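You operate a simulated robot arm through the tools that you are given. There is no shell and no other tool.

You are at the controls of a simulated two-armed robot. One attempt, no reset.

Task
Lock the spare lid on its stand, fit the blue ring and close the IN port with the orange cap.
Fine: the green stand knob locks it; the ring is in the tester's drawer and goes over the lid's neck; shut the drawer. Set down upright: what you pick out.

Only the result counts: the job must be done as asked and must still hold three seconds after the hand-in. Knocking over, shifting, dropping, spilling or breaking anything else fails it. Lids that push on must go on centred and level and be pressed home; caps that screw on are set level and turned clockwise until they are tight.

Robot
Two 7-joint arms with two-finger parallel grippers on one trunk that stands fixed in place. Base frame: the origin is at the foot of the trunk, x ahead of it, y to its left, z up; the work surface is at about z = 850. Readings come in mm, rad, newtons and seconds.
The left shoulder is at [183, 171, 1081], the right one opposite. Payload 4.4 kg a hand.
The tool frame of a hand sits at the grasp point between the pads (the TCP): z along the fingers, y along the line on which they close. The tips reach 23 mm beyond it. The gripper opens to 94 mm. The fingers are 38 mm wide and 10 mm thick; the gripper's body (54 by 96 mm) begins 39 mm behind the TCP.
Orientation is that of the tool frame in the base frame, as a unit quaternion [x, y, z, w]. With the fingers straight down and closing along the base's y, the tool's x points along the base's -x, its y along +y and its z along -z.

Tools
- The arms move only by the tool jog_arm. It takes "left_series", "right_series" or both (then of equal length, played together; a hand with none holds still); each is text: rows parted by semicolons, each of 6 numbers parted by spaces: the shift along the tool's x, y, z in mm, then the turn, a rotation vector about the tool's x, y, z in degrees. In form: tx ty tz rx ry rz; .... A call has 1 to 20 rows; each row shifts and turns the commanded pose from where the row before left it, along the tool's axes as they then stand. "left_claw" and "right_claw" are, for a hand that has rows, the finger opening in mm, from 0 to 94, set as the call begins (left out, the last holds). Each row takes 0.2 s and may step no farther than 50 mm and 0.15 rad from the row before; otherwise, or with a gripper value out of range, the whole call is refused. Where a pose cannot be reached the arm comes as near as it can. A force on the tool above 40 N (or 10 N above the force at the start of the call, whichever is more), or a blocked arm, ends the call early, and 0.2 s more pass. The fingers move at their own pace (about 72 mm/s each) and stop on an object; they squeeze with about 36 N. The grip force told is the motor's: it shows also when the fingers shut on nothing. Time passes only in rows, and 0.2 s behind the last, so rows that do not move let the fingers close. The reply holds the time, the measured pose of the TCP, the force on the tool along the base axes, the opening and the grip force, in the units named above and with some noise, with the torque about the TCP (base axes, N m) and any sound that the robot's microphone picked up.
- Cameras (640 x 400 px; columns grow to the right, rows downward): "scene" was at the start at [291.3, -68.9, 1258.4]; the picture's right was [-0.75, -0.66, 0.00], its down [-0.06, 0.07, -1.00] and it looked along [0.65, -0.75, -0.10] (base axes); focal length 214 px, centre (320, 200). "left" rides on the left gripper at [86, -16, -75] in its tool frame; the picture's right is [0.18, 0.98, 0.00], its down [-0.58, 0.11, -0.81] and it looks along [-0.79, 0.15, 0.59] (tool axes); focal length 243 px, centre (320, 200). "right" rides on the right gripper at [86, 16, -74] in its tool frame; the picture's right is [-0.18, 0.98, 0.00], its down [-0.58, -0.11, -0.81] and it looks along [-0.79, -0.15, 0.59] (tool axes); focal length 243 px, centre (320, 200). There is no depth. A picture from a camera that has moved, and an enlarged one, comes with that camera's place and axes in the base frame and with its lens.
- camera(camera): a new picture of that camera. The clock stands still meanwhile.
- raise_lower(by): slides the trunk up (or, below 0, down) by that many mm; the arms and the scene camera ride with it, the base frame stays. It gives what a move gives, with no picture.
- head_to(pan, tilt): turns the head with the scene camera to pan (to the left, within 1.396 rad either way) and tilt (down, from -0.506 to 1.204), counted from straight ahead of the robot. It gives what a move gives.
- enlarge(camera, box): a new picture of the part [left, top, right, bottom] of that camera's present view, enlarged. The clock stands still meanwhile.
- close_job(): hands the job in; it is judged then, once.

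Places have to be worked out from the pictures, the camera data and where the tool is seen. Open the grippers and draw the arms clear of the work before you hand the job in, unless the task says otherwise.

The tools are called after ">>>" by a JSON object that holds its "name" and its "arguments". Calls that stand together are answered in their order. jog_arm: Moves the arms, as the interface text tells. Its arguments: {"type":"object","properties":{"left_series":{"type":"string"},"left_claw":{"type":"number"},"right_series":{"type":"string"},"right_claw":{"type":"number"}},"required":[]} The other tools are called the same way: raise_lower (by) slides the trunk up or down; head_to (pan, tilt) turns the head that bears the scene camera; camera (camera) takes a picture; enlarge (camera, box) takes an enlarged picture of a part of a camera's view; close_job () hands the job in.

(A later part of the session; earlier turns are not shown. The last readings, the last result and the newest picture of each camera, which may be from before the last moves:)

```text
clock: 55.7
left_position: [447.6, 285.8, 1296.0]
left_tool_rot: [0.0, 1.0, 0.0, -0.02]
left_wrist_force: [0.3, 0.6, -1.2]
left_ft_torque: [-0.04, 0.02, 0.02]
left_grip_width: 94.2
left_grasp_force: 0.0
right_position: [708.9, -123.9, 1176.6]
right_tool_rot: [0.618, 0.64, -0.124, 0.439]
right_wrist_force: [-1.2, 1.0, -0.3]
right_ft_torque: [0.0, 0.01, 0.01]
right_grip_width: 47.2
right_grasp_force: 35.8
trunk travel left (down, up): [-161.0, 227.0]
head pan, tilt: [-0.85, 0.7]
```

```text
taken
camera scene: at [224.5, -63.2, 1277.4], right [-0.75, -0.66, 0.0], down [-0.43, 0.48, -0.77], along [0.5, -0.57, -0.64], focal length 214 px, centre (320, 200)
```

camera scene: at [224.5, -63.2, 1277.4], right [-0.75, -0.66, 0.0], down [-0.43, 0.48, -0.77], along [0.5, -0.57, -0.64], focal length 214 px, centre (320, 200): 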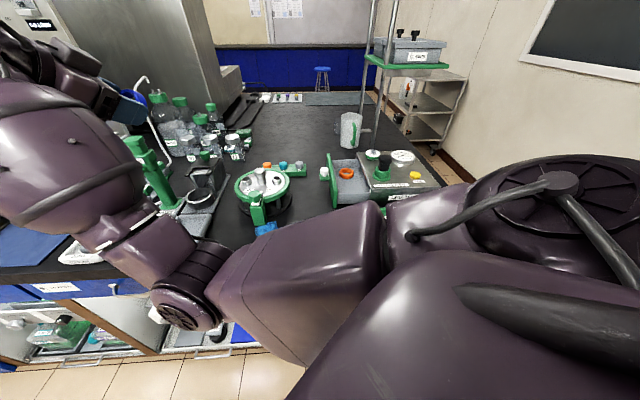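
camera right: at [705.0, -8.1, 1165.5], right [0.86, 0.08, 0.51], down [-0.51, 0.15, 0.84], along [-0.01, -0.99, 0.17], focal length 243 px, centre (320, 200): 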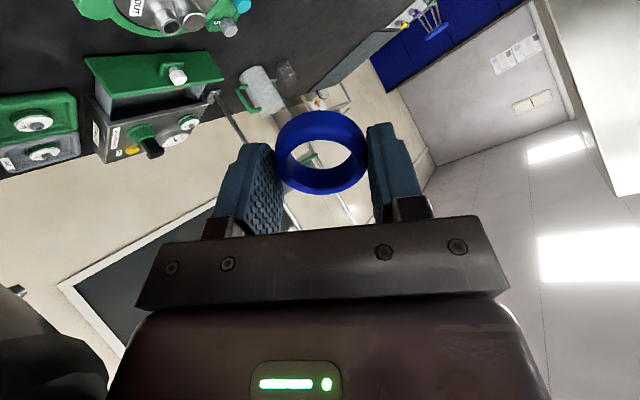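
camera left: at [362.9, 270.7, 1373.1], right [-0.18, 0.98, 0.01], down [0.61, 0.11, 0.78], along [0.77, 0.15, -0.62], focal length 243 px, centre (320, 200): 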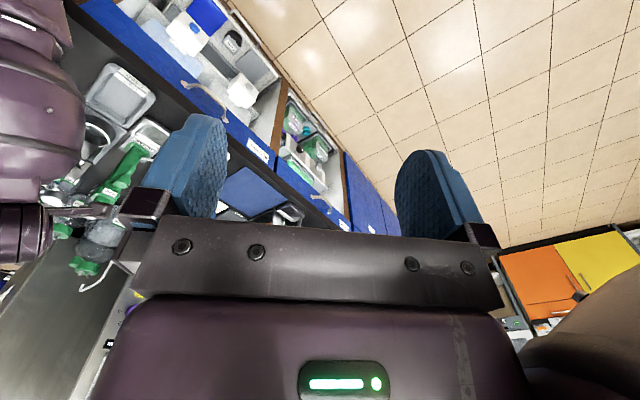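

That turn was followed cleanly. I continue unwinding the wrist by 144°.

>>> {"name": "jog_arm", "arguments": {"right_series": "0 0 0 0 0 -8; 0 0 0 0 0 -8; 0 0 0 0 0 -8; 0 0 0 0 0 -8; 0 0 0 0 0 -8; 0 0 0 0 0 -8; 0 0 0 0 0 -8; 0 0 0 0 0 -8; 0 0 0 0 0 -8; 0 0 0 0 0 -8; 0 0 0 0 0 -8; 0 0 0 0 0 -8; 0 0 0 0 0 -8; 0 0 0 0 0 0"}}

>>> {"name": "camera", "arguments": {"camera": "right"}}

```text
clock: 58.7
left_position: [446.3, 286.1, 1295.3]
left_tool_rot: [0.001, 1.0, 0.0, -0.021]
left_wrist_force: [0.0, -0.2, 0.0]
left_ft_torque: [-0.01, 0.01, -0.01]
left_grip_width: 94.0
left_grasp_force: 0.1
right_position: [707.5, -118.6, 1172.9]
right_tool_rot: [-0.127, 0.885, -0.415, 0.17]
right_wrist_force: [0.0, 0.9, -0.2]
right_ft_torque: [0.01, 0.04, -0.01]
right_grip_width: 46.9
right_grasp_force: 35.5
trunk travel left (down, up): [-161.0, 227.0]
head pan, tilt: [-0.85, 0.7]
```

```text
taken
camera right: at [596.7, -89.6, 1188.4], right [0.08, 0.68, -0.73], down [0.21, 0.7, 0.68], along [0.97, -0.21, -0.08], focal length 243 px, centre (320, 200)
```

right: 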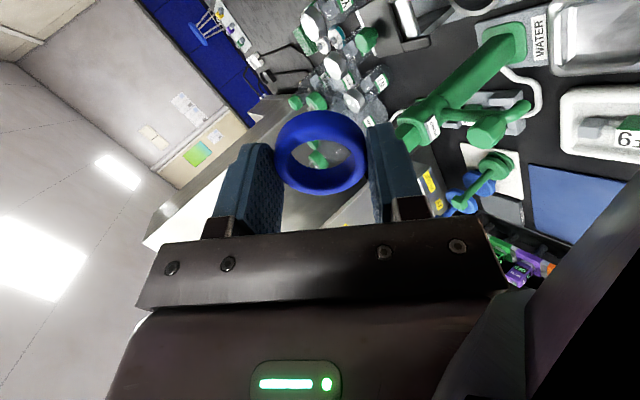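

Now I upright the hand (about 53° tilt), three rows first.

>>> {"name": "jog_arm", "arguments": {"right_series": "0 0 0 -7.37 1.85 0; 0 0 0 -7.37 1.85 0; 0 0 0 -7.37 1.85 0; 0 0 0 0 0 0"}}

```text
clock: 59.2
left_position: [445.0, 284.3, 1297.9]
left_tool_rot: [0.002, 1.0, 0.001, -0.019]
left_wrist_force: [-0.6, 0.3, -0.4]
left_ft_torque: [0.06, 0.0, -0.01]
left_grip_width: 93.9
left_grasp_force: 0.0
right_position: [693.3, -83.7, 1230.1]
right_tool_rot: [-0.143, 0.861, -0.444, 0.204]
right_wrist_force: [0.4, -0.7, 0.1]
right_ft_torque: [0.0, 0.0, 0.03]
right_grip_width: 47.3
right_grasp_force: 35.8
trunk travel left (down, up): [-161.0, 227.0]
head pan, tilt: [-0.85, 0.7]
stopped in row 2 (right hand): the arm was blocked; the commanded pose is now the measured one
```

Still blocked in that direction. I try a plain translation back towards -y and down at constant tilt, in small steps.

>>> {"name": "jog_arm", "arguments": {"right_series": "5 -1.5 9.7 0 0 0; 5 -1.5 9.7 0 0 0; 5 -1.5 9.7 0 0 0; 0 0 0 0 0 0"}}

```text
clock: 60.2
left_position: [446.7, 285.1, 1295.4]
left_tool_rot: [0.002, 1.0, 0.0, -0.021]
left_wrist_force: [0.4, 0.9, -0.5]
left_ft_torque: [-0.03, 0.01, -0.01]
left_grip_width: 94.2
left_grasp_force: 0.0
right_position: [693.9, -109.9, 1212.1]
right_tool_rot: [-0.145, 0.861, -0.443, 0.201]
right_wrist_force: [0.3, 0.5, -0.2]
right_ft_torque: [0.0, 0.02, -0.01]
right_grip_width: 46.9
right_grasp_force: 35.5
trunk travel left (down, up): [-161.0, 227.0]
head pan, tilt: [-0.85, 0.7]
```

Translation is obeyed. I carry on back above the stand at this tilt.

>>> {"name": "jog_arm", "arguments": {"right_series": "13.1 -3.9 22.5 0 0 0; 13.1 -3.9 22.5 0 0 0; 13.1 -3.9 22.5 0 0 0; 13.1 -3.9 22.5 0 0 0; 0 0 0 0 0 0"}}

>>> {"name": "camera", "arguments": {"camera": "scene"}}

```text
clock: 61.5
left_position: [446.4, 284.3, 1295.6]
left_tool_rot: [0.001, 1.0, 0.0, -0.02]
left_wrist_force: [0.5, 0.6, 0.0]
left_ft_torque: [0.01, 0.01, 0.03]
left_grip_width: 94.1
left_grasp_force: 0.0
right_position: [691.2, -202.6, 1165.4]
right_tool_rot: [-0.146, 0.861, -0.443, 0.202]
right_wrist_force: [-0.3, -0.1, -0.3]
right_ft_torque: [-0.01, -0.03, -0.01]
right_grip_width: 47.0
right_grasp_force: 36.2
trunk travel left (down, up): [-161.0, 227.0]
head pan, tilt: [-0.85, 0.7]
```

```text
taken
camera scene: at [224.3, -63.3, 1277.5], right [-0.75, -0.66, 0.0], down [-0.43, 0.48, -0.77], along [0.51, -0.57, -0.64], focal length 214 px, centre (320, 200)
```

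scene: 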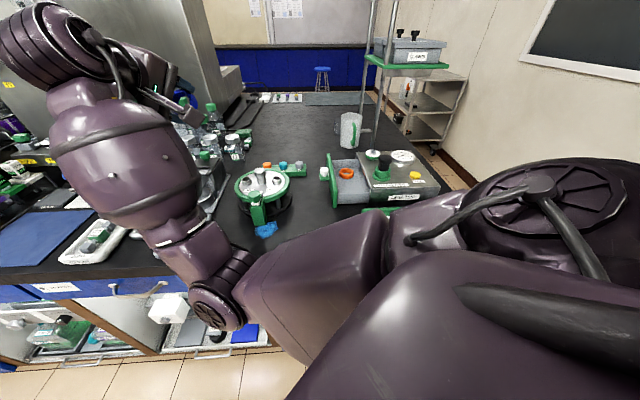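

Continuing back over the stand.

>>> {"name": "jog_arm", "arguments": {"right_series": "13.1 -3.9 20 0 0 0; 13.1 -3.9 20 0 0 0; 13.1 -3.9 20 0 0 0; 13.1 -3.9 18 0 0 0; 0 0 0 0 0 0"}}

>>> {"name": "camera", "arguments": {"camera": "scene"}}

```text
clock: 62.6
left_position: [447.0, 286.6, 1295.9]
left_tool_rot: [0.002, 1.0, -0.001, -0.021]
left_wrist_force: [-0.3, -0.6, 0.8]
left_ft_torque: [0.0, 0.0, 0.03]
left_grip_width: 94.0
left_grasp_force: 0.1
right_position: [683.7, -292.3, 1124.8]
right_tool_rot: [-0.146, 0.862, -0.442, 0.202]
right_wrist_force: [0.0, -0.1, 0.0]
right_ft_torque: [-0.03, 0.02, 0.01]
right_grip_width: 47.2
right_grasp_force: 36.1
trunk travel left (down, up): [-161.0, 227.0]
head pan, tilt: [-0.85, 0.7]
```

```text
taken
camera scene: at [224.4, -63.4, 1277.5], right [-0.75, -0.66, 0.0], down [-0.43, 0.48, -0.77], along [0.51, -0.57, -0.64], focal length 214 px, centre (320, 200)
```

scene: 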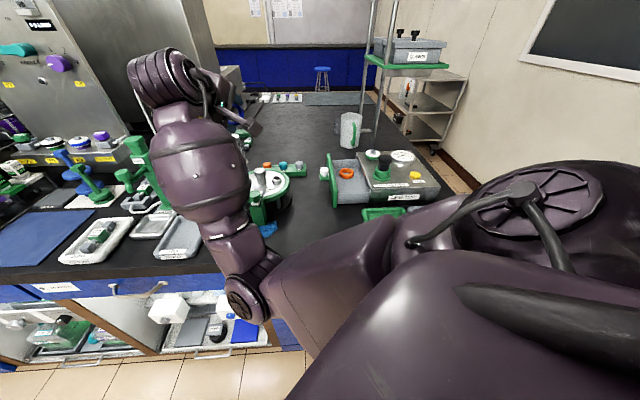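

Now over the stand; I try uprighting gently again, 2×5°.

>>> {"name": "jog_arm", "arguments": {"right_series": "0 0 0 -4.83 1.29 0; 0 0 0 -4.83 1.29 0; 0 0 0 0 0 0"}}

```text
clock: 63.5
left_position: [446.9, 285.1, 1296.0]
left_tool_rot: [0.002, 1.0, 0.001, -0.022]
left_wrist_force: [-0.1, -0.1, -0.2]
left_ft_torque: [0.02, 0.0, -0.01]
left_grip_width: 93.8
left_grasp_force: 0.1
right_position: [686.8, -276.5, 1134.4]
right_tool_rot: [-0.169, 0.885, -0.396, 0.175]
right_wrist_force: [-0.5, -0.1, -0.8]
right_ft_torque: [0.01, 0.03, -0.04]
right_grip_width: 47.1
right_grasp_force: 35.7
trunk travel left (down, up): [-161.0, 227.0]
head pan, tilt: [-0.85, 0.7]
```

Uprighting works but with drift: the elbow has dropped so the forearm points up and the wrist hits its flexion limit. The cure is to have the shoulder high and the hand low, so I raise the trunk 100 mm, then lower the hand.

>>> {"name": "raise_lower", "arguments": {"by": 100}}

```text
clock: 64.8
left_position: [448.5, 285.4, 1393.3]
left_tool_rot: [0.002, 1.0, 0.001, -0.022]
left_wrist_force: [1.0, 0.7, 0.1]
left_ft_torque: [0.0, -0.01, -0.01]
left_grip_width: 93.9
left_grasp_force: 0.1
right_position: [685.4, -292.6, 1221.1]
right_tool_rot: [-0.152, 0.901, -0.371, 0.167]
right_wrist_force: [0.0, -0.5, -0.3]
right_ft_torque: [0.02, 0.0, -0.03]
right_grip_width: 47.2
right_grasp_force: 35.9
trunk travel left (down, up): [-261.0, 127.0]
head pan, tilt: [-0.85, 0.7]
```

The pose is tracked properly now. I lower the hand 90 mm vertically (in tool axes) at this tilt.

>>> {"name": "jog_arm", "arguments": {"right_series": "4.2 16 15 0 0 0; 4.2 16 15 0 0 0; 4.2 16 15 0 0 0; 4.2 16 15 0 0 0; 0 0 0 0 0 0"}}

```text
clock: 66.0
left_position: [446.0, 286.0, 1394.4]
left_tool_rot: [0.002, 1.0, 0.0, -0.02]
left_wrist_force: [0.1, -0.7, 0.1]
left_ft_torque: [-0.04, -0.03, 0.03]
left_grip_width: 94.1
left_grasp_force: 0.1
right_position: [685.0, -291.0, 1136.8]
right_tool_rot: [-0.152, 0.9, -0.372, 0.17]
right_wrist_force: [-0.9, -0.6, 0.9]
right_ft_torque: [-0.01, 0.0, -0.02]
right_grip_width: 47.3
right_grasp_force: 36.3
trunk travel left (down, up): [-261.0, 127.0]
head pan, tilt: [-0.85, 0.7]
```

Next, 3×6° of uprighting.

>>> {"name": "jog_arm", "arguments": {"right_series": "0 0 0 -5.8 1.55 0; 0 0 0 -5.8 1.55 0; 0 0 0 -5.8 1.55 0; 0 0 0 0 0 0"}}

```text
clock: 67.0
left_position: [445.8, 286.1, 1394.9]
left_tool_rot: [0.002, 1.0, 0.0, -0.021]
left_wrist_force: [-0.7, 0.0, -0.8]
left_ft_torque: [-0.03, -0.01, -0.02]
left_grip_width: 94.0
left_grasp_force: 0.2
right_position: [683.9, -292.9, 1133.8]
right_tool_rot: [-0.164, 0.95, -0.245, 0.104]
right_wrist_force: [0.9, 0.8, -0.4]
right_ft_torque: [0.0, -0.02, 0.03]
right_grip_width: 47.2
right_grasp_force: 35.6
trunk travel left (down, up): [-261.0, 127.0]
head pan, tilt: [-0.85, 0.7]
```

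That tracked exactly (tilt now ~31°). Trunk up another 110.

>>> {"name": "raise_lower", "arguments": {"by": 110}}

```text
clock: 68.4
left_position: [446.1, 285.7, 1505.6]
left_tool_rot: [0.001, 1.0, 0.001, -0.021]
left_wrist_force: [0.3, 0.3, -0.3]
left_ft_torque: [0.03, -0.02, 0.01]
left_grip_width: 94.1
left_grasp_force: 0.0
right_position: [685.7, -290.8, 1245.6]
right_tool_rot: [-0.161, 0.952, -0.237, 0.109]
right_wrist_force: [-0.5, -0.4, -0.9]
right_ft_torque: [0.01, 0.01, 0.02]
right_grip_width: 46.9
right_grasp_force: 35.9
trunk travel left (down, up): [-371.0, 17.0]
head pan, tilt: [-0.85, 0.7]
```

Lowering 150 mm vertically.

>>> {"name": "jog_arm", "arguments": {"right_series": "3.9 14.6 25.9 0 0 0; 3.9 14.6 25.9 0 0 0; 3.9 14.6 25.9 0 0 0; 3.9 14.6 25.9 0 0 0; 3.9 14.6 25.9 0 0 0; 0 0 0 0 0 0"}}

```text
clock: 69.8
left_position: [446.5, 286.8, 1505.0]
left_tool_rot: [0.001, 1.0, 0.0, -0.02]
left_wrist_force: [-0.3, 0.0, -0.2]
left_ft_torque: [-0.01, 0.01, -0.01]
left_grip_width: 94.0
left_grasp_force: 0.1
right_position: [687.1, -292.3, 1100.0]
right_tool_rot: [-0.161, 0.952, -0.236, 0.109]
right_wrist_force: [0.4, -0.8, 0.5]
right_ft_torque: [0.0, 0.01, 0.0]
right_grip_width: 47.1
right_grasp_force: 36.3
trunk travel left (down, up): [-371.0, 17.0]
head pan, tilt: [-0.85, 0.7]
```

Finish uprighting: 30° in five rows.

>>> {"name": "jog_arm", "arguments": {"right_series": "0 0 0 -5.84 1.57 0; 0 0 0 -5.84 1.57 0; 0 0 0 -5.84 1.57 0; 0 0 0 -5.84 1.57 0; 0 0 0 -5.84 1.57 0; 0 0 0 0 0 0"}}

>>> {"name": "camera", "arguments": {"camera": "scene"}}

>>> {"name": "camera", "arguments": {"camera": "right"}}

```text
clock: 71.2
left_position: [446.1, 286.3, 1504.6]
left_tool_rot: [0.002, 1.0, 0.0, -0.02]
left_wrist_force: [0.2, -0.2, 0.6]
left_ft_torque: [0.0, 0.01, 0.01]
left_grip_width: 93.9
left_grasp_force: 0.0
right_position: [686.6, -291.4, 1096.3]
right_tool_rot: [-0.167, 0.986, 0.001, -0.001]
right_wrist_force: [0.7, 0.6, 0.0]
right_ft_torque: [0.0, -0.02, -0.01]
right_grip_width: 47.1
right_grasp_force: 35.9
trunk travel left (down, up): [-371.0, 17.0]
head pan, tilt: [-0.85, 0.7]
```

```text
taken
camera scene: at [113.8, -63.2, 1500.1], right [-0.75, -0.66, 0.0], down [-0.43, 0.48, -0.77], along [0.51, -0.57, -0.64], focal length 214 px, centre (320, 200)
```

scene: 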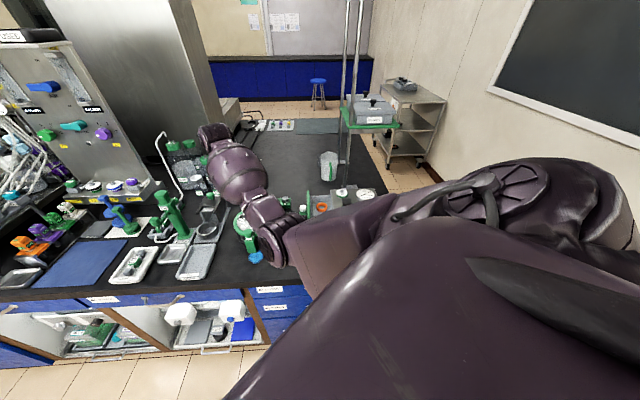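

```text
taken
camera right: at [598.7, -303.8, 1172.3], right [-0.15, 0.99, 0.0], down [0.59, 0.09, 0.81], along [0.8, 0.12, -0.59], focal length 243 px, centre (320, 200)
```

right: 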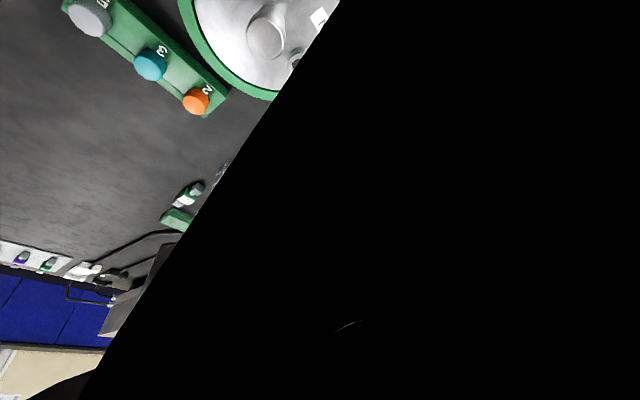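

Upright again with the ring in hand, but the folded forearm now blocks the hand camera. I'll retrace the earlier route in reverse (over the drawer, hand up, trunk down) to recover the open elbow-out posture; first to (597,-500,1064).

>>> {"name": "jog_arm", "arguments": {"right_series": "25.5 -27.9 5.3 0 0 0; 25.5 -27.9 5.3 0 0 0; 25.5 -27.9 5.3 0 0 0; 25.5 -27.9 5.3 0 0 0; 25.5 -27.9 5.3 0 0 0; 25.5 -27.9 5.3 0 0 0; 0 0 0 0 0 0"}}

>>> {"name": "camera", "arguments": {"camera": "scene"}}

```text
clock: 72.8
left_position: [447.2, 286.7, 1505.8]
left_tool_rot: [0.002, 1.0, 0.0, -0.021]
left_wrist_force: [0.2, -0.2, -1.0]
left_ft_torque: [-0.02, -0.01, -0.05]
left_grip_width: 93.9
left_grasp_force: 0.0
right_position: [595.6, -498.2, 1064.5]
right_tool_rot: [-0.167, 0.986, 0.0, -0.001]
right_wrist_force: [-0.2, -0.3, 0.2]
right_ft_torque: [-0.05, 0.0, -0.03]
right_grip_width: 46.8
right_grasp_force: 36.1
trunk travel left (down, up): [-371.0, 17.0]
head pan, tilt: [-0.85, 0.7]
```

```text
taken
camera scene: at [114.4, -62.4, 1500.1], right [-0.75, -0.66, 0.0], down [-0.43, 0.48, -0.77], along [0.5, -0.57, -0.64], focal length 214 px, centre (320, 200)
```

scene: 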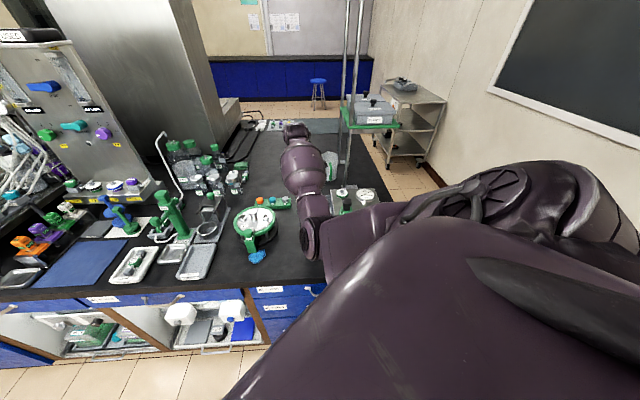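

Tracking well. I shift over to (545,-553) and rise 60 mm.

>>> {"name": "jog_arm", "arguments": {"right_series": "22.2 -11.7 -10 0 0 0; 22.2 -11.7 -10 0 0 0; 22.2 -11.7 -10 0 0 0; 0 0 -15 0 0 0; 0 0 -15 0 0 0; 0 0 0 0 0 0"}}

>>> {"name": "camera", "arguments": {"camera": "scene"}}

```text
clock: 74.2
left_position: [446.7, 286.1, 1506.1]
left_tool_rot: [0.002, 1.0, 0.001, -0.021]
left_wrist_force: [-0.3, -0.4, -0.5]
left_ft_torque: [-0.03, 0.0, -0.02]
left_grip_width: 93.9
left_grasp_force: 0.1
right_position: [545.9, -554.9, 1124.5]
right_tool_rot: [-0.168, 0.986, 0.0, -0.002]
right_wrist_force: [0.6, -0.6, 0.5]
right_ft_torque: [0.0, 0.01, 0.04]
right_grip_width: 46.8
right_grasp_force: 36.1
trunk travel left (down, up): [-371.0, 17.0]
head pan, tilt: [-0.85, 0.7]
```

```text
taken
camera scene: at [114.1, -63.4, 1500.0], right [-0.75, -0.66, 0.0], down [-0.43, 0.48, -0.76], along [0.5, -0.57, -0.64], focal length 214 px, centre (320, 200)
```

scene: 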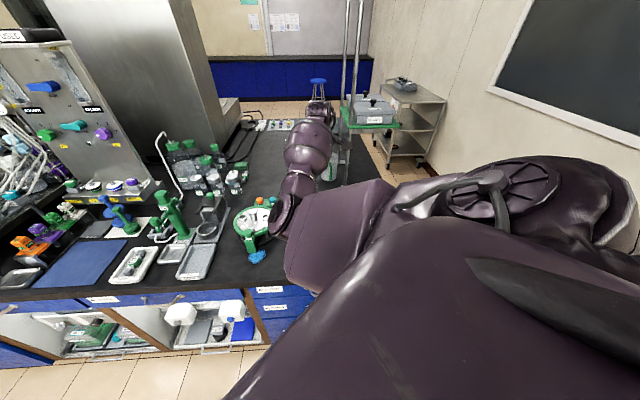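

The elbow swivels inwards when the hand rises, so this isn't the old posture; but low over the lid the pose was fully tracked, so I'll work there. I return over the neck at z≈1060 and then turn the wrist so the hand camera is on the far side.

>>> {"name": "jog_arm", "arguments": {"right_series": "-33.7 27.3 10 0 0 0; -33.7 27.3 10 0 0 0; -33.7 27.3 10 0 0 0; -33.7 27.3 10 0 0 0; -33.7 27.3 10 0 0 0; -33.7 27.3 10 0 0 0; 0 0 0 0 0 0"}}

>>> {"name": "camera", "arguments": {"camera": "scene"}}

```text
clock: 75.1
left_position: [446.3, 284.2, 1506.0]
left_tool_rot: [0.002, 1.0, 0.0, -0.022]
left_wrist_force: [0.9, 1.1, 0.1]
left_ft_torque: [0.01, 0.02, 0.01]
left_grip_width: 94.1
left_grasp_force: 0.0
right_position: [584.4, -508.9, 1089.9]
right_tool_rot: [-0.076, 0.996, 0.048, 0.028]
right_wrist_force: [0.0, 0.2, 0.6]
right_ft_torque: [0.0, 0.0, 0.0]
right_grip_width: 46.8
right_grasp_force: 35.7
trunk travel left (down, up): [-371.0, 17.0]
head pan, tilt: [-0.85, 0.7]
stopped in row 4 (right hand): the arm was blocked; the commanded pose is now the measured one
```

```text
taken
camera scene: at [114.2, -63.2, 1500.1], right [-0.75, -0.66, 0.0], down [-0.43, 0.48, -0.76], along [0.5, -0.57, -0.64], focal length 214 px, centre (320, 200)
```

scene: 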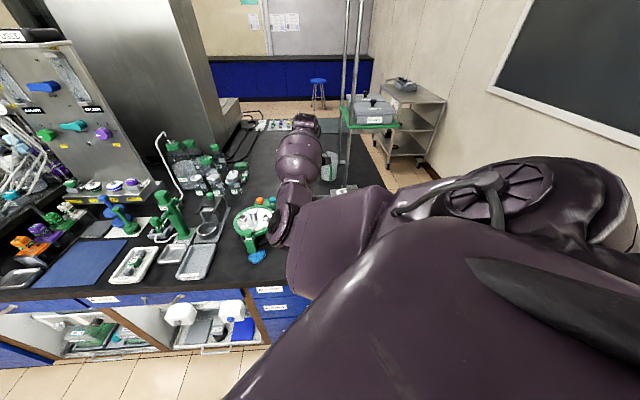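

It lagged and stopped midway. I level the hand (6°) and take it down slowly, checking whether it follows small steps.

>>> {"name": "jog_arm", "arguments": {"right_series": "0 0 0 2.65 1.8 0; 0 0 0 2.65 1.8 0; 0 0 8 0 0 0; 0 0 8 0 0 0; 0 0 8 0 0 0; 0 0 0 0 0 0"}}

>>> {"name": "camera", "arguments": {"camera": "left"}}

```text
clock: 76.7
left_position: [446.1, 285.0, 1505.0]
left_tool_rot: [0.001, 1.0, 0.001, -0.019]
left_wrist_force: [0.5, -1.0, 0.4]
left_ft_torque: [0.01, -0.03, 0.0]
left_grip_width: 93.9
left_grasp_force: 0.0
right_position: [569.9, -531.3, 1061.4]
right_tool_rot: [-0.032, 0.999, 0.033, 0.018]
right_wrist_force: [0.1, -0.3, -0.1]
right_ft_torque: [-0.02, -0.01, 0.02]
right_grip_width: 46.7
right_grasp_force: 36.3
trunk travel left (down, up): [-371.0, 17.0]
head pan, tilt: [-0.85, 0.7]
stopped in row 6 (right hand): the arm was blocked; the commanded pose is now the measured one
```

```text
taken
camera left: at [362.5, 269.6, 1583.3], right [-0.18, 0.98, 0.01], down [0.61, 0.11, 0.78], along [0.77, 0.15, -0.62], focal length 243 px, centre (320, 200)
```

left: 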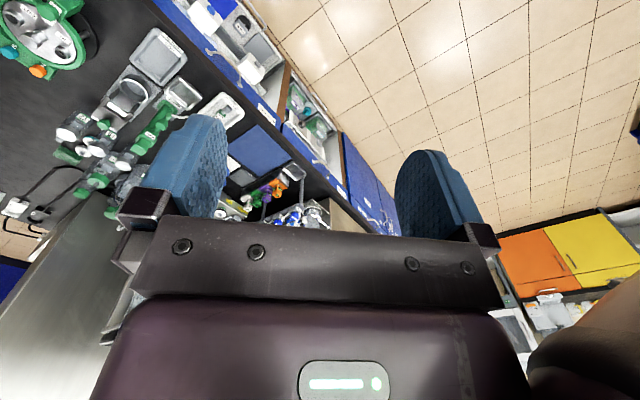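

Let me see what the right camera sees and the scene.

>>> {"name": "camera", "arguments": {"camera": "right"}}

>>> {"name": "enlarge", "arguments": {"camera": "scene", "box": [220, 90, 460, 300]}}

```text
taken
camera right: at [480.1, -526.0, 1134.7], right [0.12, 0.99, 0.07], down [0.56, -0.13, 0.82], along [0.82, -0.06, -0.57], focal length 243 px, centre (320, 200)
```

right: 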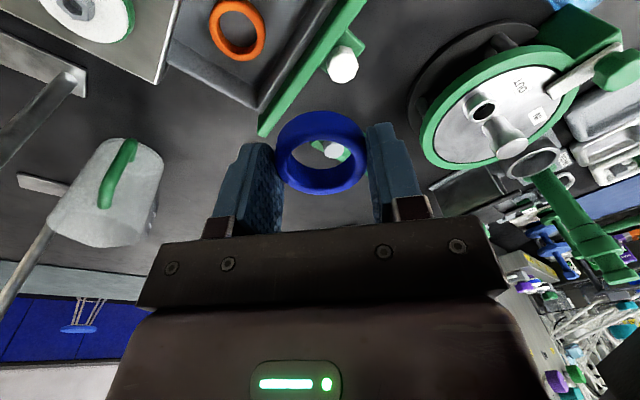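

```text
1.90 times, centred on (340, 195) of scene
camera zoom: at [113.9, -63.9, 1500.0], right [-0.75, -0.66, 0.0], down [-0.43, 0.48, -0.76], along [0.51, -0.57, -0.64], focal length 408 px, centre (282, 210)
```

zoom: 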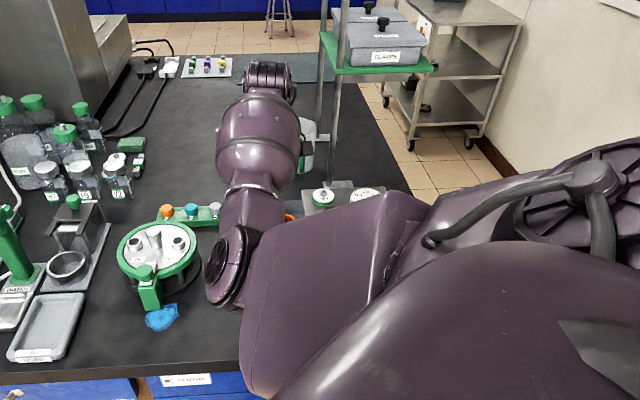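

The view is clear: nothing touches. It looks like a joint limit with the elbow turned inward. I test single small motions, first 20 mm outwards (+x).

>>> {"name": "jog_arm", "arguments": {"right_series": "-10 0 0 0 0 0; -10 0 0 0 0 0; 0 0 0 0 0 0; 0 0 0 0 0 0"}}

```text
clock: 77.7
left_position: [446.3, 285.3, 1505.7]
left_tool_rot: [0.001, 1.0, 0.001, -0.021]
left_wrist_force: [-0.3, 0.3, 1.2]
left_ft_torque: [0.0, 0.01, 0.01]
left_grip_width: 94.0
left_grasp_force: 0.0
right_position: [591.8, -526.6, 1060.6]
right_tool_rot: [-0.035, 0.999, 0.035, 0.016]
right_wrist_force: [1.4, -0.2, -1.0]
right_ft_torque: [-0.01, -0.03, 0.01]
right_grip_width: 46.9
right_grasp_force: 36.1
trunk travel left (down, up): [-371.0, 17.0]
head pan, tilt: [-0.85, 0.7]
```

That was followed. Next 30 mm towards +y.

>>> {"name": "jog_arm", "arguments": {"right_series": "0 10 0 0 0 0; 0 10 0 0 0 0; 0 10 0 0 0 0; 0 0 0 0 0 0"}}

```text
clock: 78.9
left_position: [446.9, 285.5, 1506.1]
left_tool_rot: [0.002, 1.0, 0.0, -0.02]
left_wrist_force: [0.8, -0.5, 0.8]
left_ft_torque: [-0.01, -0.01, 0.0]
left_grip_width: 93.9
left_grasp_force: 0.1
right_position: [584.9, -523.2, 1079.3]
right_tool_rot: [-0.009, 0.999, 0.038, 0.034]
right_wrist_force: [-0.3, -0.2, 0.1]
right_ft_torque: [0.01, -0.01, -0.01]
right_grip_width: 46.9
right_grasp_force: 36.3
trunk travel left (down, up): [-371.0, 17.0]
head pan, tilt: [-0.85, 0.7]
stopped in row 4 (right hand): the arm was blocked; the commanded pose is now the measured one
```

Motion to +y is refused here while +x works. I extend outward along +x to straighten the elbow, in 20 mm rows.

>>> {"name": "jog_arm", "arguments": {"right_series": "-20 0 0 0 0 0; -20 0 0 0 0 0; -20 0 0 0 0 0; -20 0 0 0 0 0; -20 0 0 0 0 0; 0 0 0 0 0 0"}}

>>> {"name": "camera", "arguments": {"camera": "scene"}}

```text
clock: 80.3
left_position: [445.8, 284.8, 1506.7]
left_tool_rot: [0.002, 1.0, 0.0, -0.02]
left_wrist_force: [-0.2, -0.9, 0.0]
left_ft_torque: [-0.03, -0.01, -0.02]
left_grip_width: 94.1
left_grasp_force: 0.1
right_position: [685.9, -514.4, 1083.1]
right_tool_rot: [-0.011, 0.999, 0.04, 0.033]
right_wrist_force: [-0.6, -0.4, 0.6]
right_ft_torque: [0.0, -0.01, 0.01]
right_grip_width: 46.8
right_grasp_force: 35.6
trunk travel left (down, up): [-371.0, 17.0]
head pan, tilt: [-0.85, 0.7]
```

```text
taken
camera scene: at [113.7, -63.5, 1500.1], right [-0.75, -0.66, 0.0], down [-0.43, 0.48, -0.77], along [0.51, -0.57, -0.64], focal length 214 px, centre (320, 200)
```

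scene: 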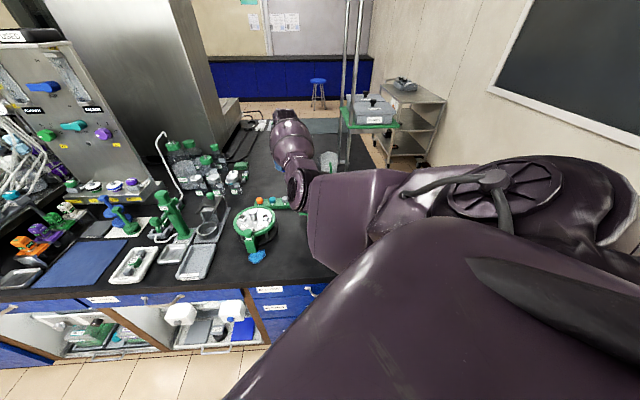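

Extended well. I level the hand and extend/lower a little more.

>>> {"name": "jog_arm", "arguments": {"right_series": "-10 0 0 2.15 1.95 0; -10 0 0 2.15 1.95 0; -15 0 10 0 0 0; -15 0 15 0 0 0; 0 0 15 0 0 0; 0 0 15 0 0 0; 0 0 0 0 0 0"}}

>>> {"name": "camera", "arguments": {"camera": "scene"}}

```text
clock: 81.9
left_position: [446.1, 285.5, 1504.9]
left_tool_rot: [0.001, 1.0, 0.001, -0.021]
left_wrist_force: [0.7, 0.2, -0.6]
left_ft_torque: [0.0, 0.0, 0.0]
left_grip_width: 93.9
left_grasp_force: 0.1
right_position: [714.9, -505.8, 1030.7]
right_tool_rot: [-0.012, 1.0, 0.002, -0.001]
right_wrist_force: [-0.7, 0.1, 0.5]
right_ft_torque: [-0.01, 0.0, -0.03]
right_grip_width: 46.8
right_grasp_force: 35.4
right hand out of reach, approached as far as the arm can: row 4, 5, 6
trunk travel left (down, up): [-371.0, 17.0]
head pan, tilt: [-0.85, 0.7]
```

```text
taken
camera scene: at [113.9, -63.4, 1500.1], right [-0.75, -0.66, 0.0], down [-0.43, 0.48, -0.76], along [0.51, -0.57, -0.64], focal length 214 px, centre (320, 200)
```

scene: 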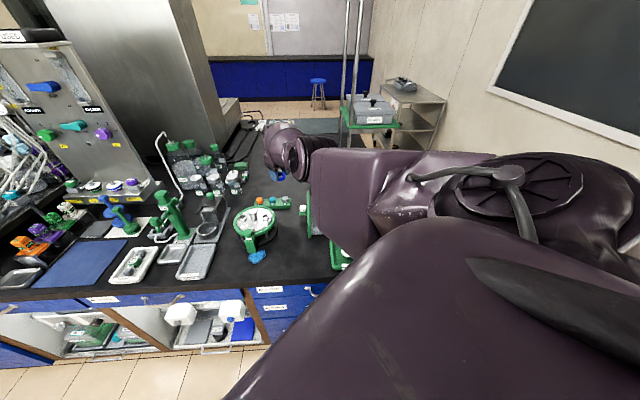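

The elbow has straightened and risen. I try bringing the trunk down in steps here, raising the hand first each time.

>>> {"name": "jog_arm", "arguments": {"right_series": "5 0 -20 0 0 0; 5 0 -20 0 0 0; 5 0 -20 0 0 0; 0 0 0 0 0 0"}}

>>> {"name": "camera", "arguments": {"camera": "scene"}}

```text
clock: 82.9
left_position: [446.7, 284.8, 1504.8]
left_tool_rot: [0.002, 1.0, 0.001, -0.022]
left_wrist_force: [0.7, -0.2, 0.9]
left_ft_torque: [-0.02, -0.01, 0.04]
left_grip_width: 94.3
left_grasp_force: 0.1
right_position: [700.4, -505.6, 1091.2]
right_tool_rot: [-0.012, 1.0, 0.003, 0.0]
right_wrist_force: [0.5, 0.3, -1.0]
right_ft_torque: [-0.01, -0.01, 0.0]
right_grip_width: 46.6
right_grasp_force: 35.4
trunk travel left (down, up): [-371.0, 17.0]
head pan, tilt: [-0.85, 0.7]
```

```text
taken
camera scene: at [114.2, -63.5, 1500.0], right [-0.75, -0.66, 0.0], down [-0.43, 0.48, -0.76], along [0.5, -0.57, -0.64], focal length 214 px, centre (320, 200)
```

scene: 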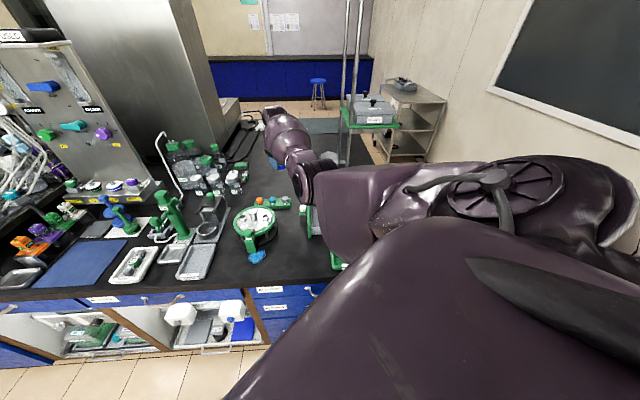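

Followed exactly. Trunk down 60.

>>> {"name": "raise_lower", "arguments": {"by": -60}}

>>> {"name": "jog_arm", "arguments": {"right_series": "0 0 -15 0 0 0; 0 0 -15 0 0 0; 0 0 -15 0 0 0; 0 0 -15 0 0 0; 0 0 0 0 0 0"}}

>>> {"name": "camera", "arguments": {"camera": "scene"}}

```text
clock: 83.9
left_position: [446.6, 284.8, 1446.5]
left_tool_rot: [0.002, 1.0, -0.001, -0.021]
left_wrist_force: [-0.4, -0.2, -0.3]
left_ft_torque: [0.01, -0.02, 0.01]
left_grip_width: 94.0
left_grasp_force: 0.1
right_position: [700.0, -506.8, 1031.7]
right_tool_rot: [-0.011, 1.0, 0.002, 0.001]
right_wrist_force: [0.0, 0.8, 0.6]
right_ft_torque: [-0.02, 0.03, -0.01]
right_grip_width: 46.7
right_grasp_force: 35.7
trunk travel left (down, up): [-311.0, 77.0]
head pan, tilt: [-0.85, 0.7]
```

```text
clock: 85.1
left_position: [446.6, 284.7, 1445.9]
left_tool_rot: [0.002, 1.0, 0.002, -0.021]
left_wrist_force: [0.1, 0.5, -0.2]
left_ft_torque: [0.02, 0.01, 0.0]
left_grip_width: 93.8
left_grasp_force: 0.1
right_position: [700.6, -507.2, 1091.7]
right_tool_rot: [-0.012, 1.0, 0.002, -0.001]
right_wrist_force: [-0.2, 0.3, 0.0]
right_ft_torque: [0.02, 0.02, 0.02]
right_grip_width: 46.8
right_grasp_force: 36.5
trunk travel left (down, up): [-311.0, 77.0]
head pan, tilt: [-0.85, 0.7]
```

```text
taken
camera scene: at [120.2, -63.5, 1439.2], right [-0.75, -0.66, 0.0], down [-0.43, 0.48, -0.76], along [0.5, -0.57, -0.64], focal length 214 px, centre (320, 200)
```

scene: 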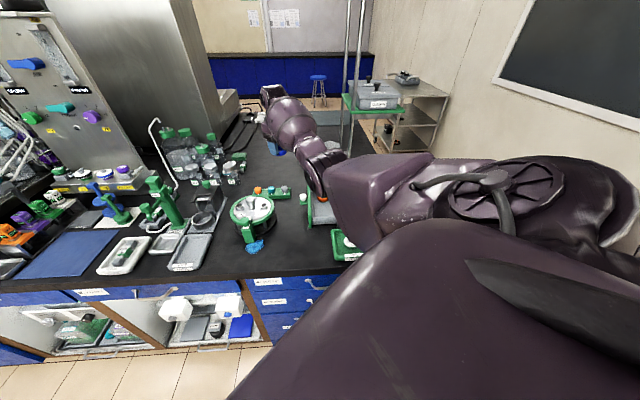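

The elbow is now coming out to the right. I repeat: trunk down 60, hand up 60.

>>> {"name": "raise_lower", "arguments": {"by": -60}}

>>> {"name": "jog_arm", "arguments": {"right_series": "0 0 -15 0 0 0; 0 0 -15 0 0 0; 0 0 -15 0 0 0; 0 0 -15 0 0 0; 0 0 0 0 0 0"}}

>>> {"name": "camera", "arguments": {"camera": "scene"}}

```text
clock: 86.1
left_position: [445.2, 285.7, 1386.8]
left_tool_rot: [0.0, 1.0, -0.001, -0.019]
left_wrist_force: [-0.6, 0.4, 0.6]
left_ft_torque: [-0.03, -0.01, 0.01]
left_grip_width: 94.1
left_grasp_force: 0.1
right_position: [698.6, -505.9, 1034.8]
right_tool_rot: [-0.012, 1.0, 0.002, 0.001]
right_wrist_force: [0.5, -0.9, -0.7]
right_ft_torque: [-0.01, -0.03, -0.02]
right_grip_width: 46.5
right_grasp_force: 36.3
trunk travel left (down, up): [-251.0, 137.0]
head pan, tilt: [-0.85, 0.7]
```

```text
clock: 87.3
left_position: [446.2, 285.9, 1385.5]
left_tool_rot: [0.002, 1.0, 0.001, -0.021]
left_wrist_force: [0.1, -0.1, -0.5]
left_ft_torque: [-0.01, 0.01, -0.01]
left_grip_width: 93.8
left_grasp_force: 0.1
right_position: [700.4, -505.2, 1090.1]
right_tool_rot: [-0.011, 1.0, 0.003, -0.001]
right_wrist_force: [0.6, 0.7, -0.1]
right_ft_torque: [0.0, 0.02, 0.0]
right_grip_width: 46.4
right_grasp_force: 35.5
trunk travel left (down, up): [-251.0, 137.0]
head pan, tilt: [-0.85, 0.7]
```

```text
taken
camera scene: at [147.8, -63.4, 1376.1], right [-0.75, -0.66, 0.0], down [-0.43, 0.48, -0.76], along [0.5, -0.57, -0.64], focal length 214 px, centre (320, 200)
```

scene: 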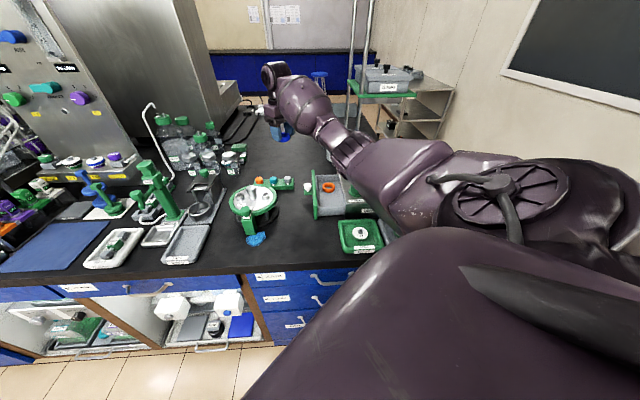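

The arm is now in a good elbow-out posture with the bench visible. One more step: trunk down 60, hand up 60.

>>> {"name": "raise_lower", "arguments": {"by": -60}}

>>> {"name": "jog_arm", "arguments": {"right_series": "0 0 -15 0 0 0; 0 0 -15 0 0 0; 0 0 -15 0 0 0; 0 0 0 0 0 0"}}

>>> {"name": "camera", "arguments": {"camera": "scene"}}

```text
clock: 88.3
left_position: [443.9, 285.1, 1326.9]
left_tool_rot: [0.002, 1.0, -0.001, -0.018]
left_wrist_force: [-1.3, 0.0, 0.6]
left_ft_torque: [0.0, -0.05, 0.01]
left_grip_width: 94.0
left_grasp_force: 0.1
right_position: [699.6, -505.9, 1033.8]
right_tool_rot: [-0.011, 1.0, 0.002, 0.001]
right_wrist_force: [-0.3, -0.1, -0.4]
right_ft_torque: [0.01, 0.0, 0.02]
right_grip_width: 46.3
right_grasp_force: 35.5
trunk travel left (down, up): [-191.0, 197.0]
head pan, tilt: [-0.85, 0.7]
```

```text
clock: 89.3
left_position: [447.5, 286.1, 1325.4]
left_tool_rot: [0.002, 1.0, 0.0, -0.021]
left_wrist_force: [0.2, -0.9, -1.0]
left_ft_torque: [0.0, -0.02, 0.01]
left_grip_width: 94.1
left_grasp_force: 0.0
right_position: [702.2, -507.0, 1075.5]
right_tool_rot: [-0.011, 1.0, 0.003, 0.0]
right_wrist_force: [-0.1, -0.8, -0.2]
right_ft_torque: [-0.01, -0.01, 0.01]
right_grip_width: 46.5
right_grasp_force: 35.9
trunk travel left (down, up): [-191.0, 197.0]
head pan, tilt: [-0.85, 0.7]
```

```text
taken
camera scene: at [195.4, -63.5, 1311.4], right [-0.75, -0.66, 0.0], down [-0.43, 0.48, -0.76], along [0.5, -0.57, -0.64], focal length 214 px, centre (320, 200)
```

scene: 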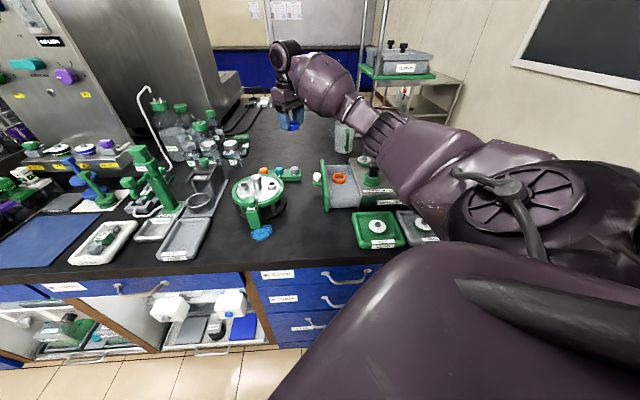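

Good posture and full view now. I move over the neck at z≈1050 and turn to yaw +45° so the fingers straddle the ring clear of the tubes.

>>> {"name": "jog_arm", "arguments": {"right_series": "2.7 24.7 3.6 0 0 0; 2.7 24.7 3.6 0 0 0; 2.7 24.7 3.6 0 0 0; 2.7 24.7 3.6 0 0 0; 2.7 24.7 3.6 0 0 0; 2.7 24.7 3.6 0 0 0; 2.7 24.7 3.6 0 0 0; 0 0 0 0 0 0"}}

>>> {"name": "jog_arm", "arguments": {"right_series": "0 0 0 0 0 -7.3; 0 0 0 0 0 -7.3; 0 0 0 0 0 -7.3; 0 0 0 0 0 -7.3; 0 0 0 0 0 -7.3; 0 0 0 0 0 -7.3; 0 0 0 0 0 0"}}

>>> {"name": "camera", "arguments": {"camera": "scene"}}

>>> {"name": "camera", "arguments": {"camera": "right"}}

```text
clock: 91.1
left_position: [445.2, 286.3, 1325.4]
left_tool_rot: [0.002, 1.0, 0.001, -0.021]
left_wrist_force: [0.4, 0.6, 0.7]
left_ft_torque: [0.02, -0.01, 0.02]
left_grip_width: 93.9
left_grasp_force: 0.0
right_position: [675.8, -335.0, 1051.2]
right_tool_rot: [-0.011, 1.0, 0.002, -0.001]
right_wrist_force: [-0.9, 0.4, -0.7]
right_ft_torque: [0.0, 0.01, 0.02]
right_grip_width: 46.4
right_grasp_force: 35.9
trunk travel left (down, up): [-191.0, 197.0]
head pan, tilt: [-0.85, 0.7]
```

```text
clock: 92.7
left_position: [446.2, 284.3, 1325.4]
left_tool_rot: [0.002, 1.0, -0.001, -0.021]
left_wrist_force: [-0.5, -0.2, -0.1]
left_ft_torque: [-0.02, -0.04, 0.02]
left_grip_width: 93.8
left_grasp_force: 0.1
right_position: [678.9, -335.4, 1052.4]
right_tool_rot: [-0.385, 0.923, 0.002, 0.0]
right_wrist_force: [0.0, -0.6, 0.2]
right_ft_torque: [0.01, 0.01, -0.01]
right_grip_width: 46.6
right_grasp_force: 36.1
trunk travel left (down, up): [-191.0, 197.0]
head pan, tilt: [-0.85, 0.7]
```

```text
taken
camera scene: at [195.1, -63.4, 1311.5], right [-0.75, -0.66, 0.0], down [-0.43, 0.48, -0.76], along [0.5, -0.57, -0.64], focal length 214 px, centre (320, 200)
```

scene: 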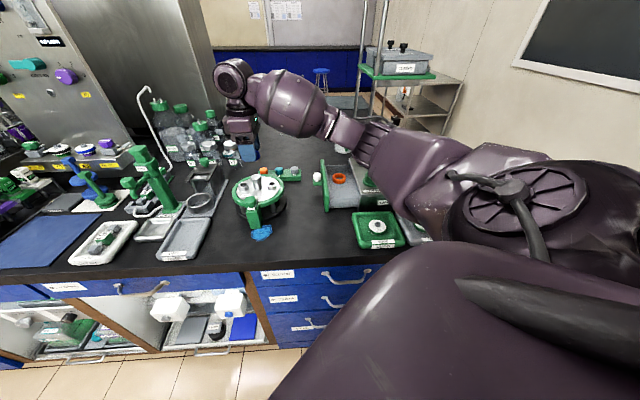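

```text
taken
camera right: at [604.6, -384.7, 1127.3], right [-0.57, 0.82, 0.0], down [0.49, 0.33, 0.81], along [0.66, 0.46, -0.59], focal length 243 px, centre (320, 200)
```

right: 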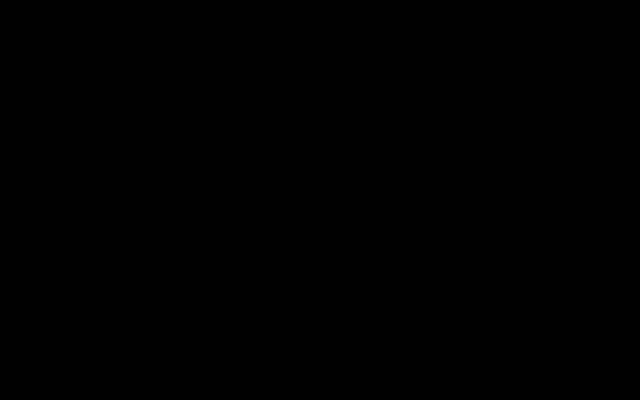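

The hand camera is hidden behind the forearm at this yaw, but the scene camera sees ring and neck well. I enlarge there; its horizontal axis measures exactly the tool-x direction.

>>> {"name": "enlarge", "arguments": {"camera": "scene", "box": [215, 125, 295, 215]}}

```text
4.44 times, centred on (255, 170) of scene
camera zoom: at [195.1, -63.4, 1311.5], right [-0.75, -0.66, 0.0], down [-0.43, 0.48, -0.76], along [0.5, -0.57, -0.64], focal length 953 px, centre (609, 333)
```

zoom: 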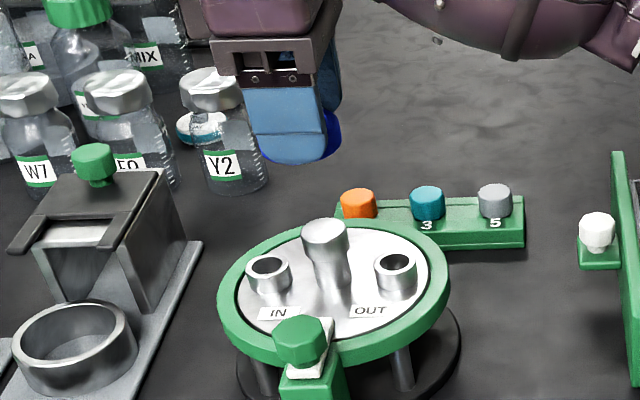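

I enlarge further on the ring's visible edges.

>>> {"name": "enlarge", "arguments": {"camera": "scene", "box": [240, 140, 270, 172]}}

```text
12.50 times, centred on (255, 156) of scene
camera zoom: at [195.1, -63.4, 1311.5], right [-0.75, -0.66, 0.0], down [-0.43, 0.48, -0.76], along [0.5, -0.57, -0.64], focal length 2681 px, centre (1132, 750)
```

zoom: 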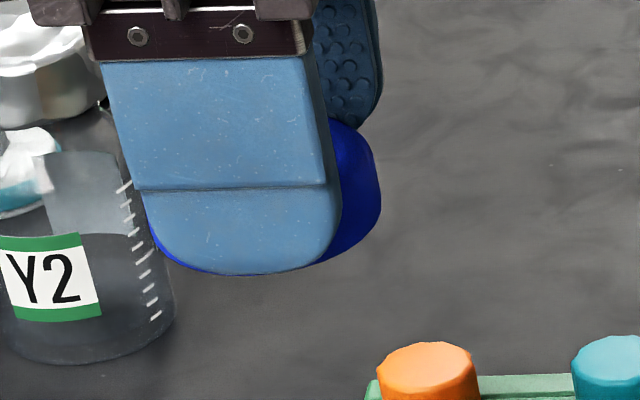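

Ring centre sits about 2 mm towards -tool-x from the TCP, matching the hand-camera estimate. I correct for that and lower to z≈993 so the ring hangs just above the neck, to compare them directly.

>>> {"name": "jog_arm", "arguments": {"right_series": "-1.1 -2 20 0 0 0; 0 0 20 0 0 0; 0 0 19 0 0 0; 0 0 0 0 0 0; 0 0 0 0 0 0"}}

>>> {"name": "enlarge", "arguments": {"camera": "scene", "box": [230, 150, 280, 190]}}

```text
clock: 93.9
left_position: [446.7, 286.2, 1325.8]
left_tool_rot: [0.002, 1.0, 0.0, -0.021]
left_wrist_force: [0.3, 0.6, 0.5]
left_ft_torque: [-0.01, 0.0, -0.02]
left_grip_width: 93.9
left_grasp_force: 0.1
right_position: [678.8, -334.4, 991.7]
right_tool_rot: [-0.384, 0.923, 0.003, -0.001]
right_wrist_force: [0.7, -0.7, -0.2]
right_ft_torque: [0.02, 0.06, -0.03]
right_grip_width: 46.2
right_grasp_force: 36.5
trunk travel left (down, up): [-191.0, 197.0]
head pan, tilt: [-0.85, 0.7]
```

```text
10.00 times, centred on (255, 170) of scene
camera zoom: at [195.3, -63.4, 1311.5], right [-0.75, -0.66, 0.0], down [-0.43, 0.48, -0.76], along [0.5, -0.57, -0.64], focal length 2145 px, centre (970, 500)
```

zoom: 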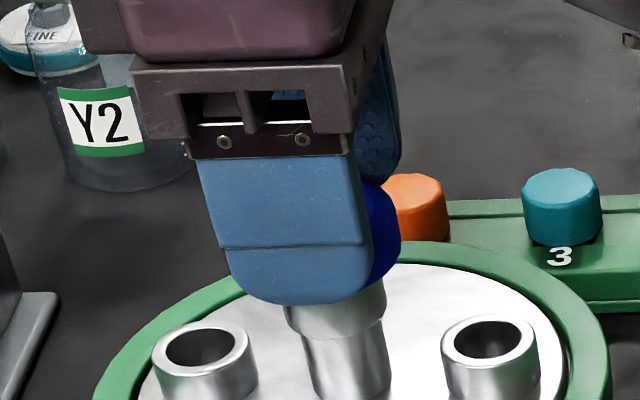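

In the image the ring centre (x≈319) lines up with the neck axis at that height (x≈319), so tool-x is right. I take two more position readings to settle the other direction.

>>> {"name": "jog_arm", "arguments": {"right_series": "0 0 0 0 0 0"}}

>>> {"name": "jog_arm", "arguments": {"right_series": "0 0 0 0 0 0"}}

>>> {"name": "jog_arm", "arguments": {"right_series": "0 0 0 0 0 0"}}

```text
clock: 94.3
left_position: [446.2, 285.4, 1324.9]
left_tool_rot: [0.002, 1.0, 0.001, -0.021]
left_wrist_force: [0.6, 0.3, -0.1]
left_ft_torque: [0.01, 0.01, 0.03]
left_grip_width: 94.0
left_grasp_force: 0.1
right_position: [678.9, -335.0, 992.1]
right_tool_rot: [-0.384, 0.923, 0.003, -0.001]
right_wrist_force: [-0.2, -0.5, 1.0]
right_ft_torque: [-0.01, -0.01, -0.04]
right_grip_width: 46.1
right_grasp_force: 35.6
trunk travel left (down, up): [-191.0, 197.0]
head pan, tilt: [-0.85, 0.7]
```

```text
clock: 94.7
left_position: [447.0, 284.3, 1325.2]
left_tool_rot: [0.002, 1.0, 0.0, -0.021]
left_wrist_force: [-0.2, -0.3, -0.1]
left_ft_torque: [0.05, 0.03, -0.01]
left_grip_width: 94.2
left_grasp_force: 0.2
right_position: [678.9, -334.7, 992.5]
right_tool_rot: [-0.383, 0.924, 0.002, 0.0]
right_wrist_force: [0.2, -1.1, -0.6]
right_ft_torque: [0.0, 0.02, 0.01]
right_grip_width: 46.1
right_grasp_force: 36.3
trunk travel left (down, up): [-191.0, 197.0]
head pan, tilt: [-0.85, 0.7]
```

```text
clock: 95.1
left_position: [447.1, 284.1, 1325.3]
left_tool_rot: [0.001, 1.0, -0.001, -0.021]
left_wrist_force: [-0.9, 0.2, 0.9]
left_ft_torque: [0.02, 0.0, 0.0]
left_grip_width: 94.0
left_grasp_force: 0.0
right_position: [679.7, -334.5, 993.5]
right_tool_rot: [-0.383, 0.924, 0.002, 0.001]
right_wrist_force: [-0.1, 0.7, 0.0]
right_ft_torque: [-0.01, 0.0, 0.0]
right_grip_width: 46.0
right_grasp_force: 36.2
trunk travel left (down, up): [-191.0, 197.0]
head pan, tilt: [-0.85, 0.7]
```

Average TCP (679.1,-334.7) puts me 2.4 mm short along tool -y of the neck. I shift that and lower slowly, watching the force.

>>> {"name": "jog_arm", "arguments": {"right_series": "0 -1.2 0 0 0 0; 0 -1.2 0 0 0 0; 0 0 4 0 0 0; 0 0 4 0 0 0; 0 0 0 0 0 0"}}

>>> {"name": "enlarge", "arguments": {"camera": "scene", "box": [230, 150, 280, 190]}}

```text
clock: 96.3
left_position: [444.6, 284.7, 1326.0]
left_tool_rot: [0.002, 1.0, 0.0, -0.021]
left_wrist_force: [-0.3, 0.6, 0.0]
left_ft_torque: [-0.02, -0.03, -0.03]
left_grip_width: 94.0
left_grasp_force: 0.1
right_position: [680.8, -335.5, 983.4]
right_tool_rot: [-0.384, 0.923, 0.003, -0.001]
right_wrist_force: [0.0, 0.2, -0.6]
right_ft_torque: [0.01, -0.01, -0.01]
right_grip_width: 46.1
right_grasp_force: 36.3
trunk travel left (down, up): [-191.0, 197.0]
head pan, tilt: [-0.85, 0.7]
```

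```text
10.00 times, centred on (255, 170) of scene
camera zoom: at [195.1, -63.4, 1311.5], right [-0.75, -0.66, 0.0], down [-0.43, 0.48, -0.76], along [0.51, -0.57, -0.64], focal length 2145 px, centre (970, 500)
```

zoom: 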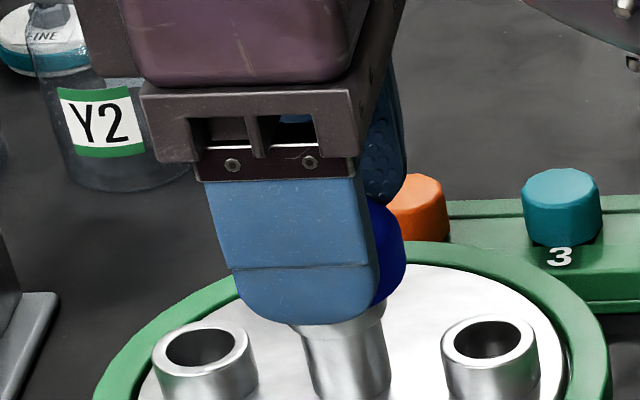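

Still no contact and alignment holds within ~0.6 mm. I continue down 12 mm in small steps.

>>> {"name": "jog_arm", "arguments": {"right_series": "-0.4 0 3 0 0 0; 0 0 3 0 0 0; 0 0 3 0 0 0; 0 0 3 0 0 0; 0 0 0 0 0 0"}}

>>> {"name": "enlarge", "arguments": {"camera": "scene", "box": [230, 150, 280, 190]}}

```text
clock: 97.5
left_position: [446.5, 285.2, 1325.1]
left_tool_rot: [0.001, 1.0, -0.001, -0.021]
left_wrist_force: [-0.2, -0.3, 0.3]
left_ft_torque: [0.03, 0.03, 0.01]
left_grip_width: 93.9
left_grasp_force: 0.0
right_position: [680.8, -336.5, 973.8]
right_tool_rot: [-0.384, 0.923, 0.002, 0.0]
right_wrist_force: [-0.2, 0.3, 0.6]
right_ft_torque: [-0.07, -0.03, 0.0]
right_grip_width: 45.7
right_grasp_force: 35.7
trunk travel left (down, up): [-191.0, 197.0]
head pan, tilt: [-0.85, 0.7]
```

```text
10.00 times, centred on (255, 170) of scene
camera zoom: at [195.1, -63.4, 1311.5], right [-0.75, -0.66, 0.0], down [-0.43, 0.48, -0.76], along [0.51, -0.57, -0.64], focal length 2145 px, centre (970, 500)
```

zoom: 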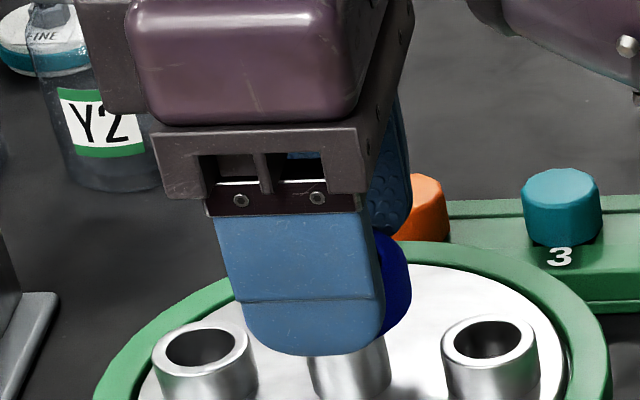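

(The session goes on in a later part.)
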